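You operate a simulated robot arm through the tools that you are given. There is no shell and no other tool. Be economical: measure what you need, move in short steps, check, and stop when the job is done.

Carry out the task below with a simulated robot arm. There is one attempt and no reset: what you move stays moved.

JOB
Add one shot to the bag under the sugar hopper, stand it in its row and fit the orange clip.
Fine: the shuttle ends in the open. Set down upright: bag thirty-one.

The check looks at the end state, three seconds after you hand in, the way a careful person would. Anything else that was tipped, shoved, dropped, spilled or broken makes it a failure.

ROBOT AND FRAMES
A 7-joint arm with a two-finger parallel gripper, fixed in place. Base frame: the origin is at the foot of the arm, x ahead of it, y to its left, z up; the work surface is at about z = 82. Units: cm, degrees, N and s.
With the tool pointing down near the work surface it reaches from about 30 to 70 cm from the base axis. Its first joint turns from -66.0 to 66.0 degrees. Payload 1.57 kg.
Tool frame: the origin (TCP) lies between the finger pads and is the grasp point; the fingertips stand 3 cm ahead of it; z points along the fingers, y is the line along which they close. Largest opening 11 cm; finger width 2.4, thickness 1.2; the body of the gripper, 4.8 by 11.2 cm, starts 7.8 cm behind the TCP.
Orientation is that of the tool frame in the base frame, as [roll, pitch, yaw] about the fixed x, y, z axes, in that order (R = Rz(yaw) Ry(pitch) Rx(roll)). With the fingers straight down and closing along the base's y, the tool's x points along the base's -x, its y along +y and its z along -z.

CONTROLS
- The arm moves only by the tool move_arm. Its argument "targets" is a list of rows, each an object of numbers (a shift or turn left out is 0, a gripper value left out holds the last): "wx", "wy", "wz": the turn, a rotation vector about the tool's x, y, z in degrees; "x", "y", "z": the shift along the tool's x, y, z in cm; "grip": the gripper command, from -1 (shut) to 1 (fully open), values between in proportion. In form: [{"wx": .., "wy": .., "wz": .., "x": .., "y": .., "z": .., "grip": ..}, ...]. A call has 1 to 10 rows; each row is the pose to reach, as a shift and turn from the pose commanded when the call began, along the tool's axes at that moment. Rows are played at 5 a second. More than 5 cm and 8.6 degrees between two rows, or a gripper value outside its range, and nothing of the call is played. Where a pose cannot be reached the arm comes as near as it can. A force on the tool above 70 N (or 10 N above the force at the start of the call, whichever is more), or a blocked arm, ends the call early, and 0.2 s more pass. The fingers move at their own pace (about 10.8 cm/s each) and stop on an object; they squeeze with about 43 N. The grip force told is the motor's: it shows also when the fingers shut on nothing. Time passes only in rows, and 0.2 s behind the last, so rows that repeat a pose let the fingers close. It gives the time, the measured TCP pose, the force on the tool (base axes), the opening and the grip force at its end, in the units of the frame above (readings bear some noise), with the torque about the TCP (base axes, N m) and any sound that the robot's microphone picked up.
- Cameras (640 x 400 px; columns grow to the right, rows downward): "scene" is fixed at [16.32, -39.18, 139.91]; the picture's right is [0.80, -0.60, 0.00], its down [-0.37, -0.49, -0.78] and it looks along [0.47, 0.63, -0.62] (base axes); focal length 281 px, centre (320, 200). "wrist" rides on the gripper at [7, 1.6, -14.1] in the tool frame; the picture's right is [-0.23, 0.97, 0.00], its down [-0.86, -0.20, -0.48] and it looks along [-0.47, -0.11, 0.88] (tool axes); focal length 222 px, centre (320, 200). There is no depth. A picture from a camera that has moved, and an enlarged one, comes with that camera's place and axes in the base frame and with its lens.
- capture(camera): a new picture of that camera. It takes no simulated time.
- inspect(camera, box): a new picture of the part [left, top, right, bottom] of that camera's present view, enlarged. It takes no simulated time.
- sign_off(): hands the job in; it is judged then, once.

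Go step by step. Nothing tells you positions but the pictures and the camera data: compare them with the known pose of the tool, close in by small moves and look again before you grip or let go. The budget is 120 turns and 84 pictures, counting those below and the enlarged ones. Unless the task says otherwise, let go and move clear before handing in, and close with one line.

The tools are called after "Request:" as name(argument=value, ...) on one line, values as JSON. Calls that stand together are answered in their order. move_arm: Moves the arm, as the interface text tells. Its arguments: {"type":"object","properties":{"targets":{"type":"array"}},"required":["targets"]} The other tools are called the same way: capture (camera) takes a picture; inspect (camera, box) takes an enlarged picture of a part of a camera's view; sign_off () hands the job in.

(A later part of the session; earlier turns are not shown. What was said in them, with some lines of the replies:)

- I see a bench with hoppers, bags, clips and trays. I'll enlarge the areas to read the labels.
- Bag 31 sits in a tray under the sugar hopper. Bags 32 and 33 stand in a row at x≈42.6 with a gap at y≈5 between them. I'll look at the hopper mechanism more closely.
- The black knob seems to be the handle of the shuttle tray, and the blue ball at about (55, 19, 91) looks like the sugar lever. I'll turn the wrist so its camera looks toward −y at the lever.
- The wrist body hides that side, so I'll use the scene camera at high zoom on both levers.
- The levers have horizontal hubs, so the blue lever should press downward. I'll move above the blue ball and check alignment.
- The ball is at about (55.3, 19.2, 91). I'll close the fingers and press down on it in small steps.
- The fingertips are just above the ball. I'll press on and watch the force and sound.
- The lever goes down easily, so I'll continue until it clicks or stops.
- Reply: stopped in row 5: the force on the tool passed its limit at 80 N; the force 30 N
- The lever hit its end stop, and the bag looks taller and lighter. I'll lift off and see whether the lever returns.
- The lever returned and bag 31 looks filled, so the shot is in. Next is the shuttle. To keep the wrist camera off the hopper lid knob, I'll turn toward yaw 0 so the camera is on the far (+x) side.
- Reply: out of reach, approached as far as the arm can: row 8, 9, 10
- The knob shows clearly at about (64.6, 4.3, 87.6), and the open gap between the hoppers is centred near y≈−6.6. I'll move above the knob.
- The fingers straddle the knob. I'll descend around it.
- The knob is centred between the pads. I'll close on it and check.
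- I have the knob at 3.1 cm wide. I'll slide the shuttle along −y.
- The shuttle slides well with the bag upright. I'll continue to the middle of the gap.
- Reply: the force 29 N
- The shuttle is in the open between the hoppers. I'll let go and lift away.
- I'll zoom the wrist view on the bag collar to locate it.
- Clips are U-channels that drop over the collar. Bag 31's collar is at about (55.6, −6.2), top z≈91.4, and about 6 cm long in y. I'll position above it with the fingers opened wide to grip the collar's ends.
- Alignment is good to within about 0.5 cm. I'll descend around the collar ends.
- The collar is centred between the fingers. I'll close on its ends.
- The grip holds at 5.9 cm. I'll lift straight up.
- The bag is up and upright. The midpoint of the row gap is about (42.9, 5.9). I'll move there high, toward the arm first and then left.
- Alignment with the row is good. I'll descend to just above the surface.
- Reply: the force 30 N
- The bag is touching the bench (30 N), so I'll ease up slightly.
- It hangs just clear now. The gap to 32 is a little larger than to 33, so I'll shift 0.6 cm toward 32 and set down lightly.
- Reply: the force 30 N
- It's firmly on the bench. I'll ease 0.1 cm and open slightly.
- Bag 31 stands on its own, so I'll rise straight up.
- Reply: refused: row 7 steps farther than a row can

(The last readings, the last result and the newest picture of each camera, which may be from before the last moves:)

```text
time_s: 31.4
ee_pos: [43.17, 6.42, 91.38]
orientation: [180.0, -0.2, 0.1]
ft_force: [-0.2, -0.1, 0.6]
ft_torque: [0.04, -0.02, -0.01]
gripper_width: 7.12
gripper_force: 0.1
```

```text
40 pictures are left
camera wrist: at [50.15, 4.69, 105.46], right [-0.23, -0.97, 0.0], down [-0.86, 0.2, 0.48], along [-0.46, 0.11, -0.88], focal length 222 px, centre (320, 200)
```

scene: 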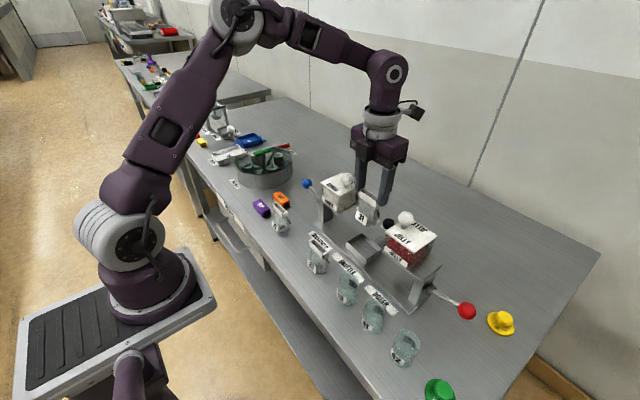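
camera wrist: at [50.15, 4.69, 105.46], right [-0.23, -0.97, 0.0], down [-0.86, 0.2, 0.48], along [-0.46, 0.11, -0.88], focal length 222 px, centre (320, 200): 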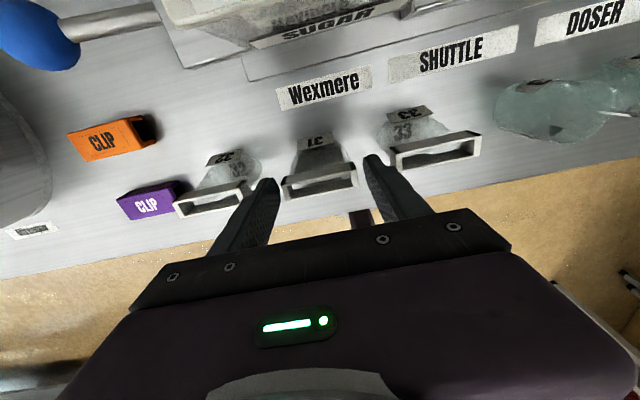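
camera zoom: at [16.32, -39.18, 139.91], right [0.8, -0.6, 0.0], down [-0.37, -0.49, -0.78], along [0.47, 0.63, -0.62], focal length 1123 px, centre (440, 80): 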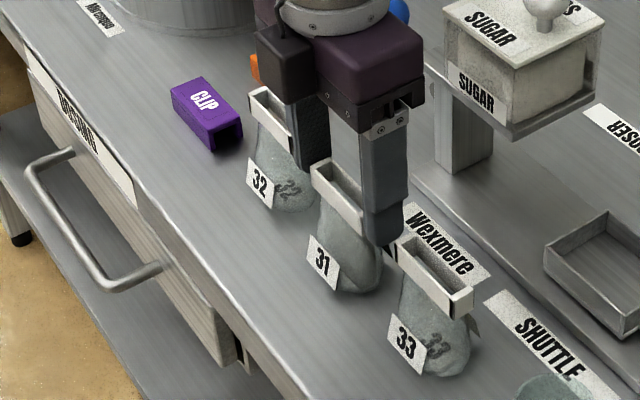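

The step was refused because it was too large. I'll rise with smaller steps, then move toward the orange clip.

Request:
move_arm(targets=[{"z": -1, "y": 0.1}, {"z": -2.5, "y": 0.1}, {"z": -5, "y": 0.1}, {"z": -9, "y": 0.1}, {"z": -13, "y": 0.1}, {"z": -16, "y": -3}, {"z": -16, "y": -7, "grip": 0}, {"z": -16, "y": -10}])

Request:
inspect(camera="scene", box=[230, 180, 350, 280])

Request:
capture(camera="wrist")

```text
time_s: 33.2
ee_pos: [45.94, 13.26, 106.05]
orientation: [-179.9, 0.0, 0.1]
ft_force: [0.2, -0.1, 0.5]
ft_torque: [0.01, 0.02, 0.01]
gripper_width: 5.53
gripper_force: 0.0
out of reach, approached as far as the arm can: row 7, 8
```

```text
4.00 times, centred on (290, 230) of scene
camera zoom: at [16.32, -39.18, 139.91], right [0.8, -0.6, 0.0], down [-0.37, -0.49, -0.78], along [0.47, 0.63, -0.62], focal length 1123 px, centre (440, 80)
```

zoom: 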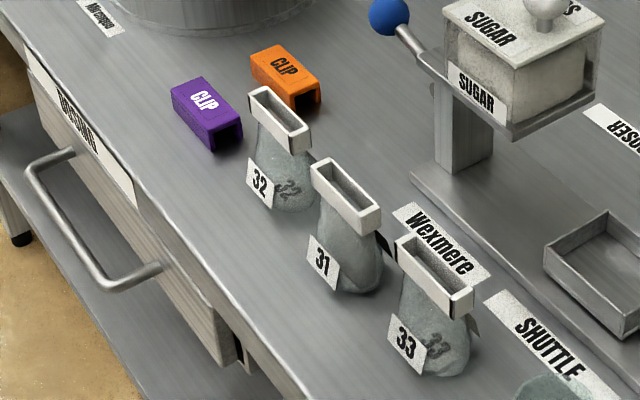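

```text
38 pictures are left
camera wrist: at [52.93, 11.59, 120.17], right [-0.23, -0.97, 0.0], down [-0.86, 0.2, 0.48], along [-0.47, 0.11, -0.88], focal length 222 px, centre (320, 200)
```

wrist: 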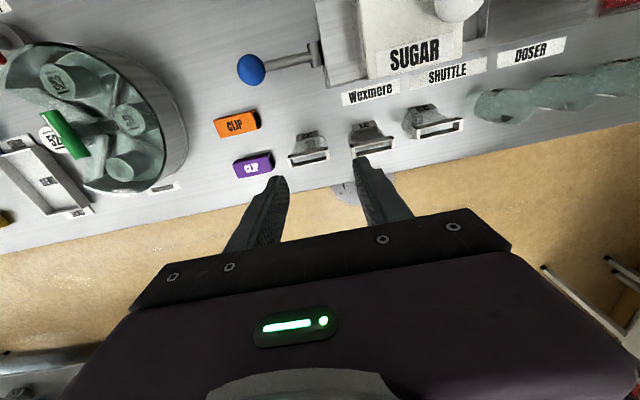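

The yaw-0 wrist pose doesn't reach here. The orange clip is at about (49.1, 25.7), about 2.6 cm wide in x and 6.4 cm long in y. I'll rotate to yaw 90 so the fingers close along x and move above it.

Request:
move_arm(targets=[{"wz": -8.5}, {"wz": -17, "z": -1}, {"wz": -25.5, "x": 0.5, "y": -2, "z": -1}, {"wz": -34, "x": 1, "y": -4, "z": -1}, {"wz": -42.5, "x": 1.5, "y": -6, "z": -1}, {"wz": -51, "x": 2, "y": -8, "z": -1}, {"wz": -59.5, "x": 2.5, "y": -10, "z": -1}, {"wz": -68, "x": 3, "y": -12, "z": -1}, {"wz": -76.5, "x": 3.2, "y": -12.4, "z": 0}, {"wz": -85, "x": 3.2, "y": -12.4, "z": 1}])

```text
time_s: 35.4
ee_pos: [49.35, 25.38, 105.4]
orientation: [179.8, -0.1, 85.3]
ft_force: [-0.7, 0.2, -0.1]
ft_torque: [-0.01, 0.0, 0.0]
gripper_width: 5.5
gripper_force: 0.1
```

Request:
move_arm(targets=[{"wz": -4.7, "x": 0.28, "y": -0.22, "z": 3}, {"wz": -4.7, "x": 0.28, "y": -0.22, "z": 6}, {"wz": -4.7, "x": 0.28, "y": -0.22, "z": 9}, {"wz": -4.7, "x": 0.28, "y": -0.22, "z": 12}, {"wz": -4.7, "x": 0.28, "y": -0.22, "z": 12}])

Request:
capture(camera="wrist")

Request:
inspect(camera="scene", box=[230, 140, 326, 220])

```text
time_s: 36.6
ee_pos: [49.12, 25.88, 92.95]
orientation: [179.8, 0.0, 89.8]
ft_force: [1.0, 0.6, 0.1]
ft_torque: [0.01, 0.02, -0.01]
gripper_width: 5.51
gripper_force: 0.0
```

```text
37 pictures are left
camera wrist: at [50.81, 32.78, 107.19], right [0.97, -0.23, 0.0], down [-0.2, -0.85, 0.48], along [-0.11, -0.46, -0.88], focal length 222 px, centre (320, 200)
```

wrist: 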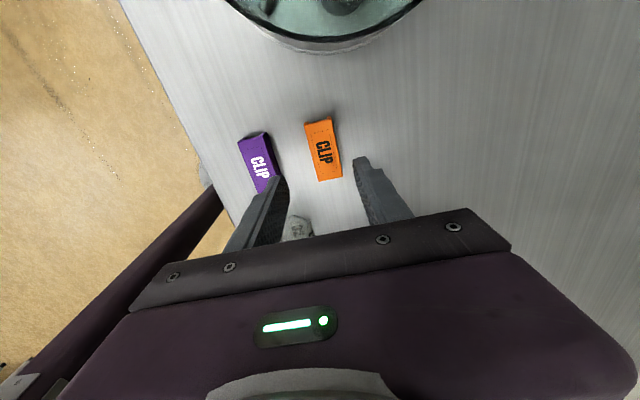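

```text
5.00 times, centred on (278, 180) of scene
camera zoom: at [16.32, -39.18, 139.91], right [0.8, -0.6, 0.0], down [-0.37, -0.49, -0.78], along [0.47, 0.63, -0.62], focal length 1403 px, centre (530, 300)
```

zoom: 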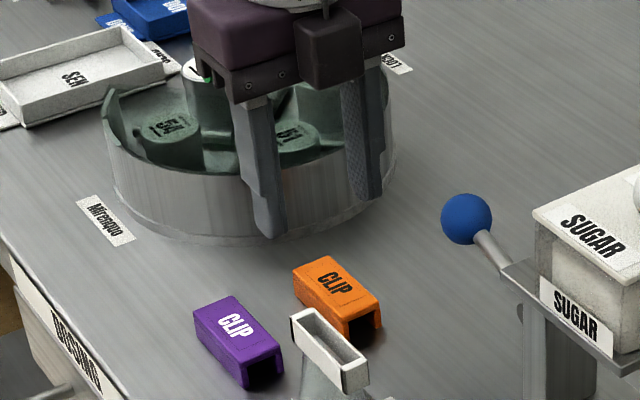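

The clip is between the fingers and purple is clear of the left finger. I'll descend near it and check.

Request:
move_arm(targets=[{"x": 0.1, "y": 0.2, "z": 2}, {"x": 0.1, "y": 0.2, "z": 4}, {"x": 0.1, "y": 0.2, "z": 5.5}, {"x": 0.1, "y": 0.2, "z": 6.7}])

Request:
inspect(camera="wrist", box=[200, 80, 440, 230])

Request:
inspect(camera="scene", box=[240, 160, 320, 220])

```text
time_s: 37.6
ee_pos: [49.42, 25.97, 86.42]
orientation: [179.9, -0.1, 89.8]
ft_force: [-0.4, 0.4, 0.0]
ft_torque: [-0.03, 0.0, -0.01]
gripper_width: 5.52
gripper_force: 0.1
```

```text
2.67 times, centred on (320, 155) of wrist
camera zoom: at [51.06, 32.92, 100.56], right [0.97, -0.23, 0.0], down [-0.2, -0.85, 0.48], along [-0.11, -0.46, -0.88], focal length 592 px, centre (320, 320)
```

zoom: 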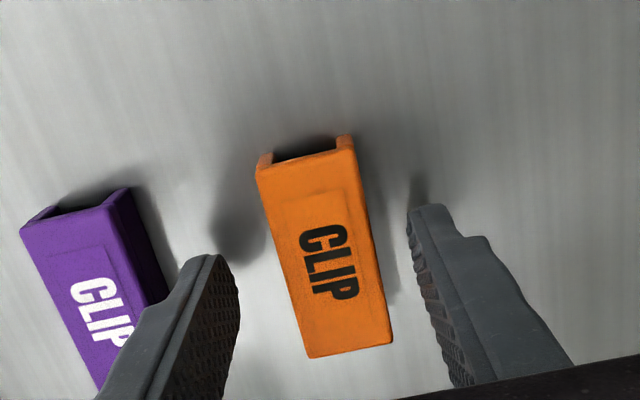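

```text
6.67 times, centred on (280, 190) of scene
camera zoom: at [16.32, -39.18, 139.91], right [0.8, -0.6, 0.0], down [-0.37, -0.49, -0.78], along [0.47, 0.63, -0.62], focal length 1871 px, centre (587, 267)
```

zoom: 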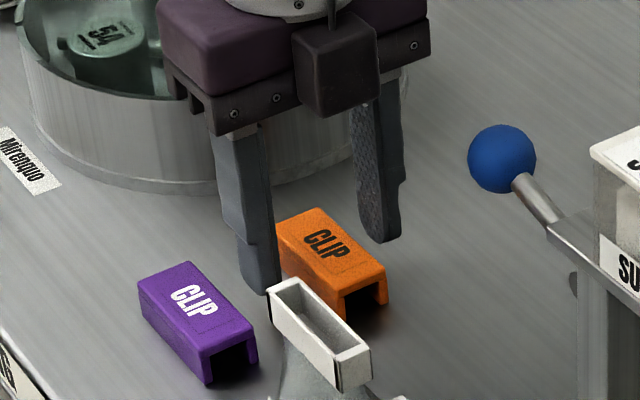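

Shift +0.6 in y to centre on the clip, lower to just above the bench, and close.

Request:
move_arm(targets=[{"x": 0.6, "y": 0.15, "z": 0}, {"x": 0.6, "y": 0.15, "z": 0.9}, {"x": 0.6, "y": 0.15, "z": 0.95, "grip": -0.3}, {"x": 0.6, "y": 0.15, "z": 0.95, "grip": -0.6}, {"x": 0.6, "y": 0.15, "z": 0.95, "grip": -0.7}, {"x": 0.6, "y": 0.15, "z": 0.95, "grip": -0.7}])

Request:
inspect(camera="scene", box=[240, 160, 320, 220])

```text
time_s: 39.0
ee_pos: [49.47, 26.78, 85.53]
orientation: [179.8, -0.2, 89.8]
ft_force: [0.4, -0.4, 1.2]
ft_torque: [-0.06, 0.0, 0.0]
gripper_width: 2.77
gripper_force: 38.3
```

```text
6.67 times, centred on (280, 190) of scene
camera zoom: at [16.32, -39.18, 139.91], right [0.8, -0.6, 0.0], down [-0.37, -0.49, -0.78], along [0.47, 0.63, -0.62], focal length 1871 px, centre (587, 267)
```

zoom: 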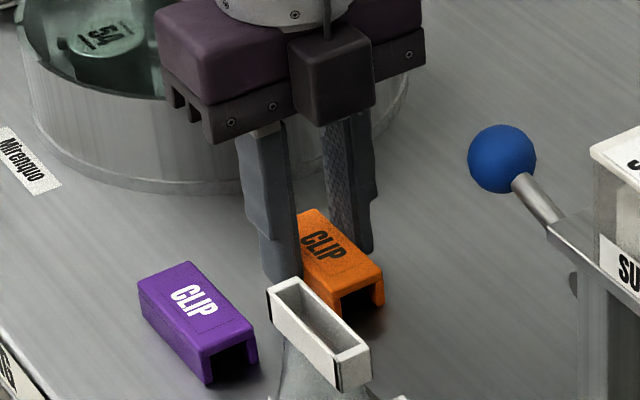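

I have the clip at 2.8 cm wide. I'll lift and check how it sits in the fingers.

Request:
move_arm(targets=[{"z": -1}, {"z": -3}, {"z": -6}, {"z": -10}, {"z": -14}, {"z": -17}])

Request:
inspect(camera="scene", box=[240, 110, 320, 170])

Request:
inspect(camera="wrist", box=[200, 80, 440, 230])

```text
time_s: 40.4
ee_pos: [49.43, 26.79, 102.45]
orientation: [179.8, 0.1, 89.8]
ft_force: [0.6, 0.5, 0.0]
ft_torque: [0.01, 0.01, -0.01]
gripper_width: 2.74
gripper_force: 37.9
```

```text
6.67 times, centred on (280, 140) of scene
camera zoom: at [16.32, -39.18, 139.91], right [0.8, -0.6, 0.0], down [-0.37, -0.49, -0.78], along [0.47, 0.63, -0.62], focal length 1871 px, centre (587, 600)
```

zoom: 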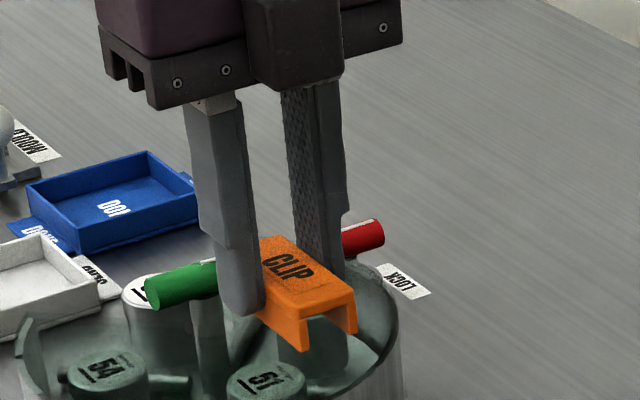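

```text
2.67 times, centred on (320, 155) of wrist
camera zoom: at [51.15, 33.63, 116.67], right [0.97, -0.23, 0.0], down [-0.2, -0.85, 0.48], along [-0.11, -0.47, -0.88], focal length 592 px, centre (320, 320)
```

zoom: 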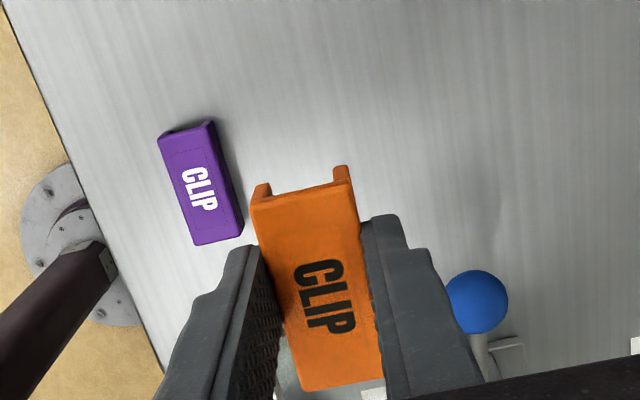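

The clip sits about 0.5 cm to −y of the TCP, and its bottom is about level with the fingertips. I'll carry it over bag 31, staying high.

Request:
move_arm(targets=[{"y": -3, "x": -1}, {"y": -6.2, "x": -3}, {"y": -6.2, "x": -6}, {"y": -6.2, "x": -9}, {"y": -6.2, "x": -12}, {"y": -6.2, "x": -15}, {"y": -6.2, "x": -18}, {"y": -6.2, "x": -20}, {"y": -6.2, "x": -20}])

Request:
inspect(camera="scene", box=[256, 180, 352, 260])

Request:
inspect(camera="wrist", box=[200, 80, 440, 230])

```text
time_s: 42.4
ee_pos: [42.78, 6.35, 102.93]
orientation: [179.7, -0.1, 89.7]
ft_force: [-0.8, 0.6, -0.1]
ft_torque: [-0.01, 0.0, 0.0]
gripper_width: 2.75
gripper_force: 37.7
```

```text
5.00 times, centred on (304, 220) of scene
camera zoom: at [16.32, -39.18, 139.91], right [0.8, -0.6, 0.0], down [-0.37, -0.49, -0.78], along [0.47, 0.63, -0.62], focal length 1403 px, centre (400, 100)
```

zoom: 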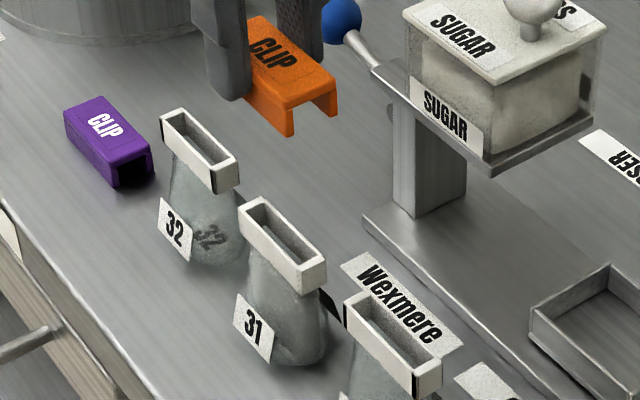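

```text
2.67 times, centred on (320, 155) of wrist
camera zoom: at [44.54, 13.34, 117.03], right [0.97, -0.23, 0.0], down [-0.2, -0.85, 0.48], along [-0.11, -0.46, -0.88], focal length 592 px, centre (320, 320)
```

zoom: 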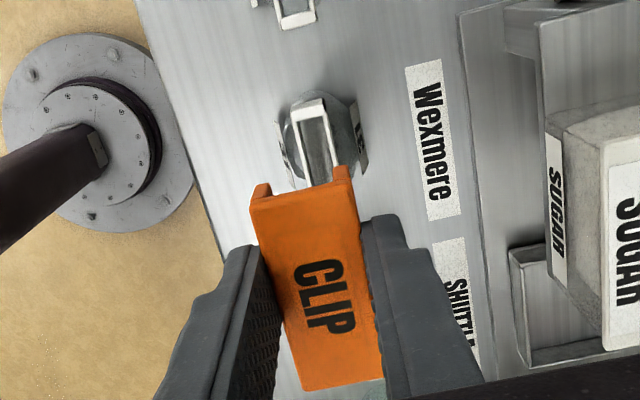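

Bag 31's collar centre is at about (43.0, 6.5), top z≈90. I'll lower the clip to about 1 cm above it and line it up.

Request:
move_arm(targets=[{"y": 0, "x": 0.3, "z": 2}, {"y": 0, "x": 0.3, "z": 4}, {"y": 0, "x": 0.3, "z": 6}, {"y": 0, "x": 0.3, "z": 7.8}, {"y": 0, "x": 0.3, "z": 7.8}])

Request:
inspect(camera="scene", box=[270, 200, 334, 250])

Request:
inspect(camera="wrist", box=[200, 80, 440, 230])

```text
time_s: 43.6
ee_pos: [43.16, 6.92, 94.76]
orientation: [179.8, 0.0, 89.6]
ft_force: [0.2, -0.6, -0.1]
ft_torque: [-0.03, 0.0, -0.02]
gripper_width: 2.76
gripper_force: 38.6
```

```text
8.00 times, centred on (302, 225) of scene
camera zoom: at [16.32, -39.18, 139.91], right [0.8, -0.6, 0.0], down [-0.37, -0.49, -0.78], along [0.47, 0.63, -0.62], focal length 2245 px, centre (464, 0)
```

zoom: 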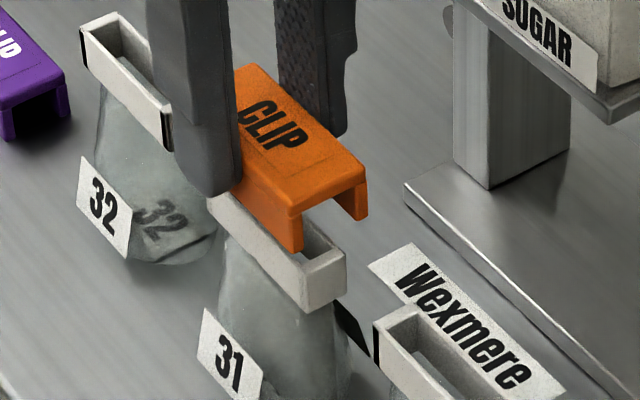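

```text
2.67 times, centred on (320, 155) of wrist
camera zoom: at [44.77, 13.86, 108.87], right [0.97, -0.23, 0.0], down [-0.2, -0.85, 0.48], along [-0.11, -0.46, -0.88], focal length 592 px, centre (320, 320)
```

zoom: 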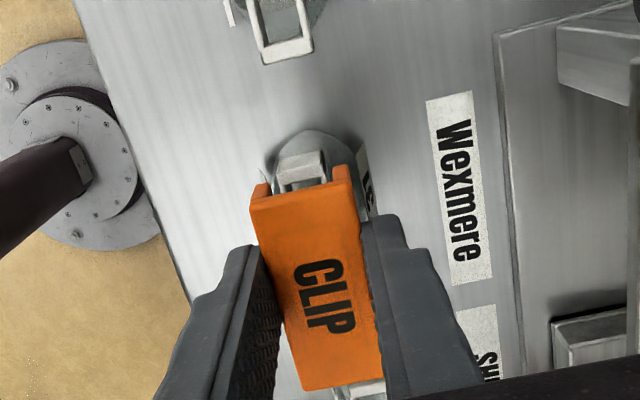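

The wrist view shows the collar end centred between the clip legs. I'll lower a little and look again.

Request:
move_arm(targets=[{"z": 0.4}, {"z": 0.8}, {"z": 0.8}])

Request:
inspect(camera="scene", box=[276, 206, 324, 244])

Request:
inspect(camera="wrist", box=[270, 110, 370, 180])

```text
time_s: 44.4
ee_pos: [43.04, 6.96, 93.84]
orientation: [179.8, -0.1, 89.8]
ft_force: [0.6, 0.0, -0.7]
ft_torque: [-0.02, 0.0, 0.03]
gripper_width: 2.74
gripper_force: 38.1
```

```text
10.53 times, centred on (300, 225) of scene
camera zoom: at [16.32, -39.18, 139.91], right [0.8, -0.6, 0.0], down [-0.37, -0.49, -0.78], along [0.47, 0.63, -0.62], focal length 2954 px, centre (530, -63)
```

zoom: 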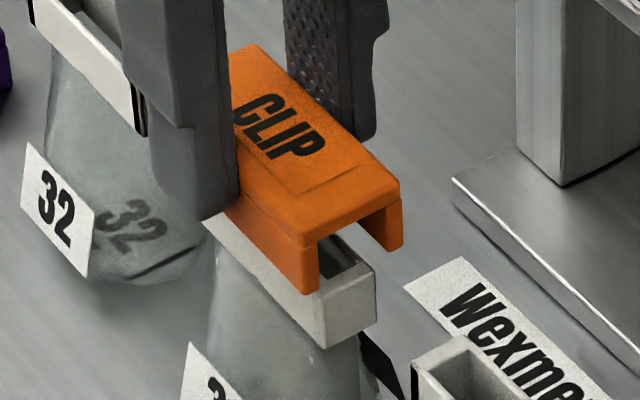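

```text
5.71 times, centred on (320, 145) of wrist
camera zoom: at [44.75, 13.9, 108.06], right [0.97, -0.23, 0.0], down [-0.2, -0.85, 0.48], along [-0.11, -0.46, -0.88], focal length 1269 px, centre (320, 514)
```

zoom: 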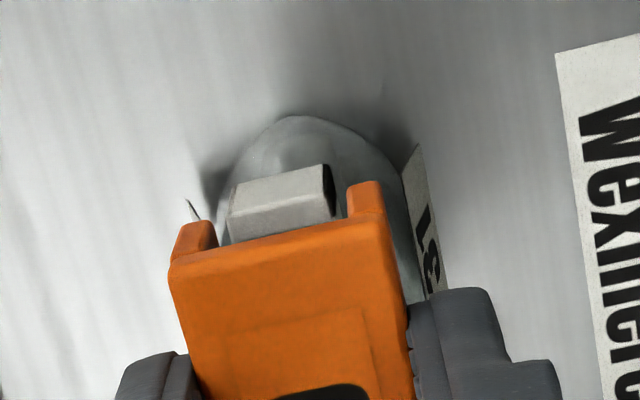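

Both views show the legs straddling the collar. I'll lower slowly, watching the force.

Request:
move_arm(targets=[{"z": 0.3}, {"z": 0.6}, {"z": 0.9}, {"z": 0.9}])

Request:
inspect(camera="scene", box=[276, 206, 324, 244])

Request:
inspect(camera="wrist", box=[270, 110, 370, 180])

```text
time_s: 45.4
ee_pos: [43.08, 6.89, 92.85]
orientation: [179.7, 0.0, 89.8]
ft_force: [-0.4, 1.0, -1.1]
ft_torque: [0.02, -0.01, 0.0]
gripper_width: 2.81
gripper_force: 38.1
```

```text
10.53 times, centred on (300, 225) of scene
camera zoom: at [16.32, -39.18, 139.91], right [0.8, -0.6, 0.0], down [-0.37, -0.49, -0.78], along [0.47, 0.63, -0.62], focal length 2954 px, centre (530, -63)
```

zoom: 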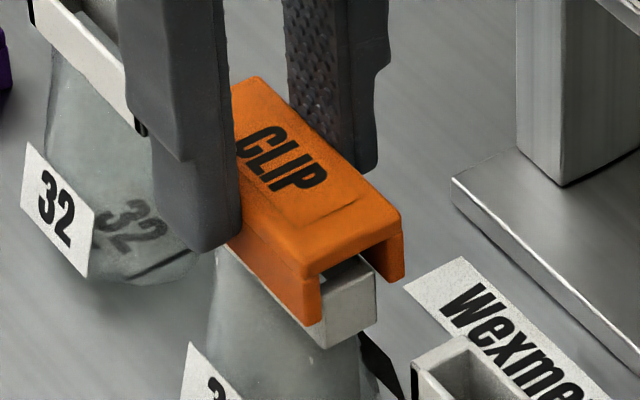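

```text
5.71 times, centred on (320, 145) of wrist
camera zoom: at [44.74, 13.88, 107.04], right [0.97, -0.23, 0.0], down [-0.2, -0.85, 0.48], along [-0.11, -0.46, -0.88], focal length 1269 px, centre (320, 514)
```

zoom: 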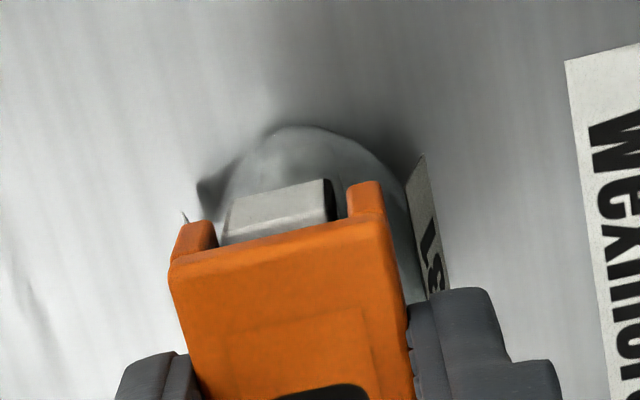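

The clip is sliding over the collar without force. I'll continue down to seat it.

Request:
move_arm(targets=[{"z": 0.2}, {"z": 0.4}, {"z": 0.6}, {"z": 0.8}])

Request:
inspect(camera="scene", box=[276, 206, 324, 244])

```text
time_s: 46.4
ee_pos: [43.26, 6.97, 92.06]
orientation: [179.7, 0.0, 89.8]
ft_force: [0.2, 0.0, -0.3]
ft_torque: [0.01, -0.01, -0.03]
gripper_width: 2.79
gripper_force: 38.3
```

```text
10.53 times, centred on (300, 225) of scene
camera zoom: at [16.32, -39.18, 139.91], right [0.8, -0.6, 0.0], down [-0.37, -0.49, -0.78], along [0.47, 0.63, -0.62], focal length 2954 px, centre (530, -63)
```

zoom: 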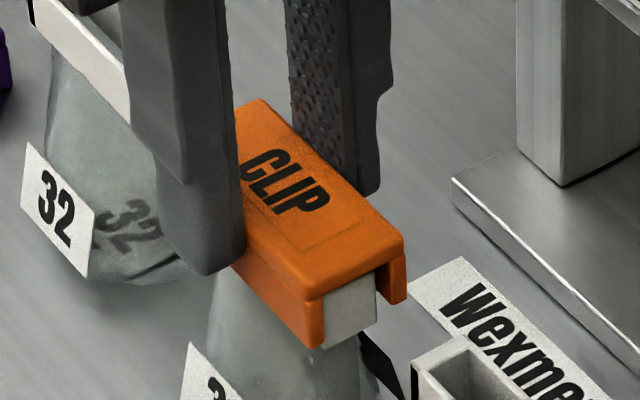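

It's nearly seated, so I'll press on in tiny steps until I feel contact.

Request:
move_arm(targets=[{"z": 0.1}, {"z": 0.2}, {"z": 0.2}])

```text
time_s: 47.2
ee_pos: [43.2, 6.97, 91.84]
orientation: [179.8, -0.1, 89.7]
ft_force: [0.6, -1.1, 0.5]
ft_torque: [0.04, 0.06, 0.0]
gripper_width: 2.78
gripper_force: 38.2
```

Request:
move_arm(targets=[{"z": 0.1}, {"z": 0.2}, {"z": 0.2}])

Request:
inspect(camera="scene", box=[276, 206, 324, 244])

```text
time_s: 48.0
ee_pos: [43.14, 6.87, 91.82]
orientation: [179.7, 0.0, 89.8]
ft_force: [-1.5, 0.8, 34.1]
ft_torque: [-0.13, 0.14, -0.01]
gripper_width: 2.78
gripper_force: 37.6
```

```text
10.53 times, centred on (300, 225) of scene
camera zoom: at [16.27, -39.18, 139.92], right [0.8, -0.6, 0.0], down [-0.37, -0.49, -0.79], along [0.47, 0.63, -0.62], focal length 2954 px, centre (530, -63)
```

zoom: 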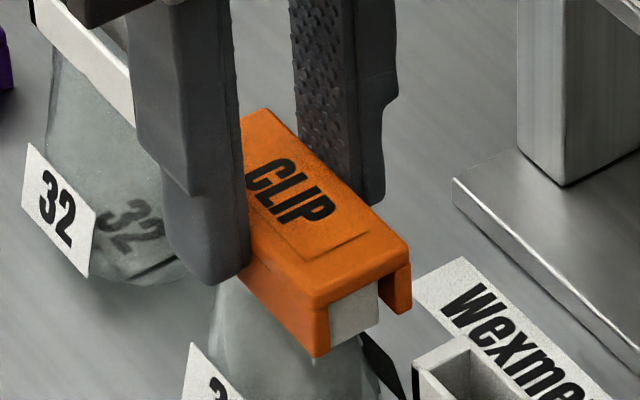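

The clip is seated (34 N contact). I'll ease off, open and lift clear.

Request:
move_arm(targets=[{"z": -0.15}, {"z": -0.15, "grip": -0.4}, {"z": -0.15, "grip": -0.1}, {"z": -0.15, "grip": -0.1}, {"z": -2}, {"z": -4}, {"z": -8}, {"z": -12}, {"z": -15}])

Request:
inspect(camera="scene", box=[256, 190, 352, 270])

Request:
inspect(camera="wrist", box=[240, 80, 400, 200])

```text
time_s: 50.0
ee_pos: [43.07, 6.78, 106.62]
orientation: [179.8, 0.0, 89.8]
ft_force: [-0.5, -0.4, -0.1]
ft_torque: [0.02, -0.03, -0.02]
gripper_width: 4.94
gripper_force: 0.0
```

```text
5.00 times, centred on (304, 230) of scene
camera zoom: at [16.32, -39.18, 139.91], right [0.8, -0.6, 0.0], down [-0.37, -0.49, -0.78], along [0.47, 0.63, -0.62], focal length 1403 px, centre (400, 50)
```

zoom: 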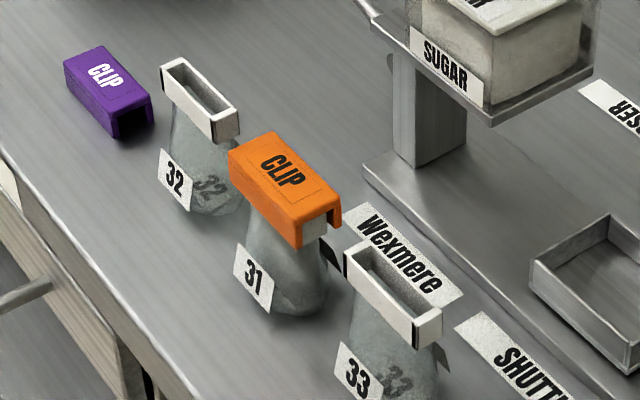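

```text
3.33 times, centred on (320, 140) of wrist
camera zoom: at [44.71, 13.76, 120.82], right [0.97, -0.23, 0.0], down [-0.2, -0.85, 0.48], along [-0.11, -0.47, -0.88], focal length 740 px, centre (320, 400)
```

zoom: 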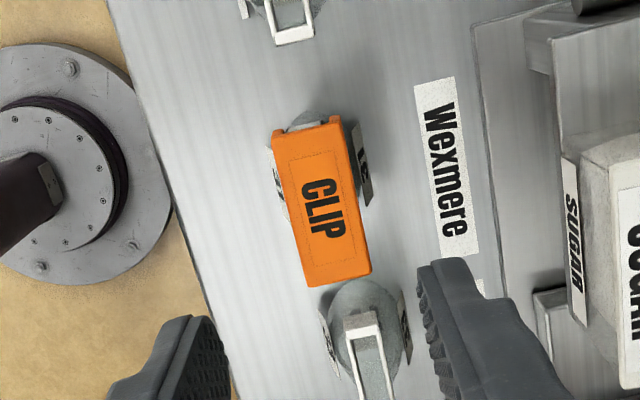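

Bag 31 stands in the row with the orange clip seated. One final overall check.

Request:
move_arm(targets=[{"z": -3}, {"z": -5}, {"z": -5}])

Request:
inspect(camera="scene", box=[240, 150, 500, 330])

```text
time_s: 50.8
ee_pos: [43.22, 6.9, 111.8]
orientation: [179.8, -0.1, 89.7]
ft_force: [0.3, 0.2, 1.2]
ft_torque: [0.02, -0.01, -0.04]
gripper_width: 4.95
gripper_force: 0.0
```

```text
2.22 times, centred on (370, 240) of scene
camera zoom: at [16.32, -39.18, 139.91], right [0.8, -0.6, 0.0], down [-0.37, -0.49, -0.78], along [0.47, 0.63, -0.62], focal length 624 px, centre (209, 111)
```

zoom: 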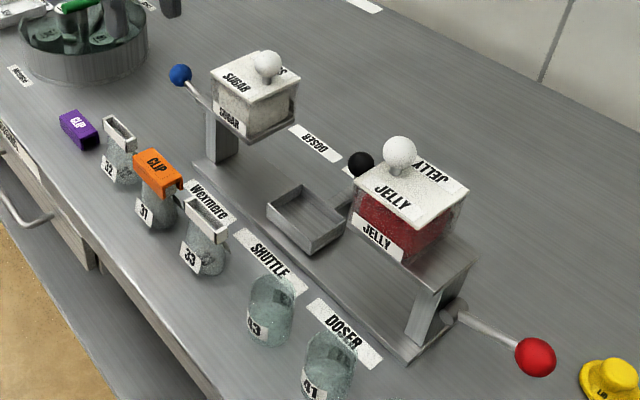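

Everything is in place: the shuttle is in the open, bag 31 is upright in its row with the orange clip on, and nothing else has moved. I'm handing in.

Request:
sign_off()

```text
The job is handed in.
```

I pulled the sugar lever once for bag 31, stood the bag upright between 32 and 33 with the orange clip seated, and left the shuttle in the open between the hoppers.
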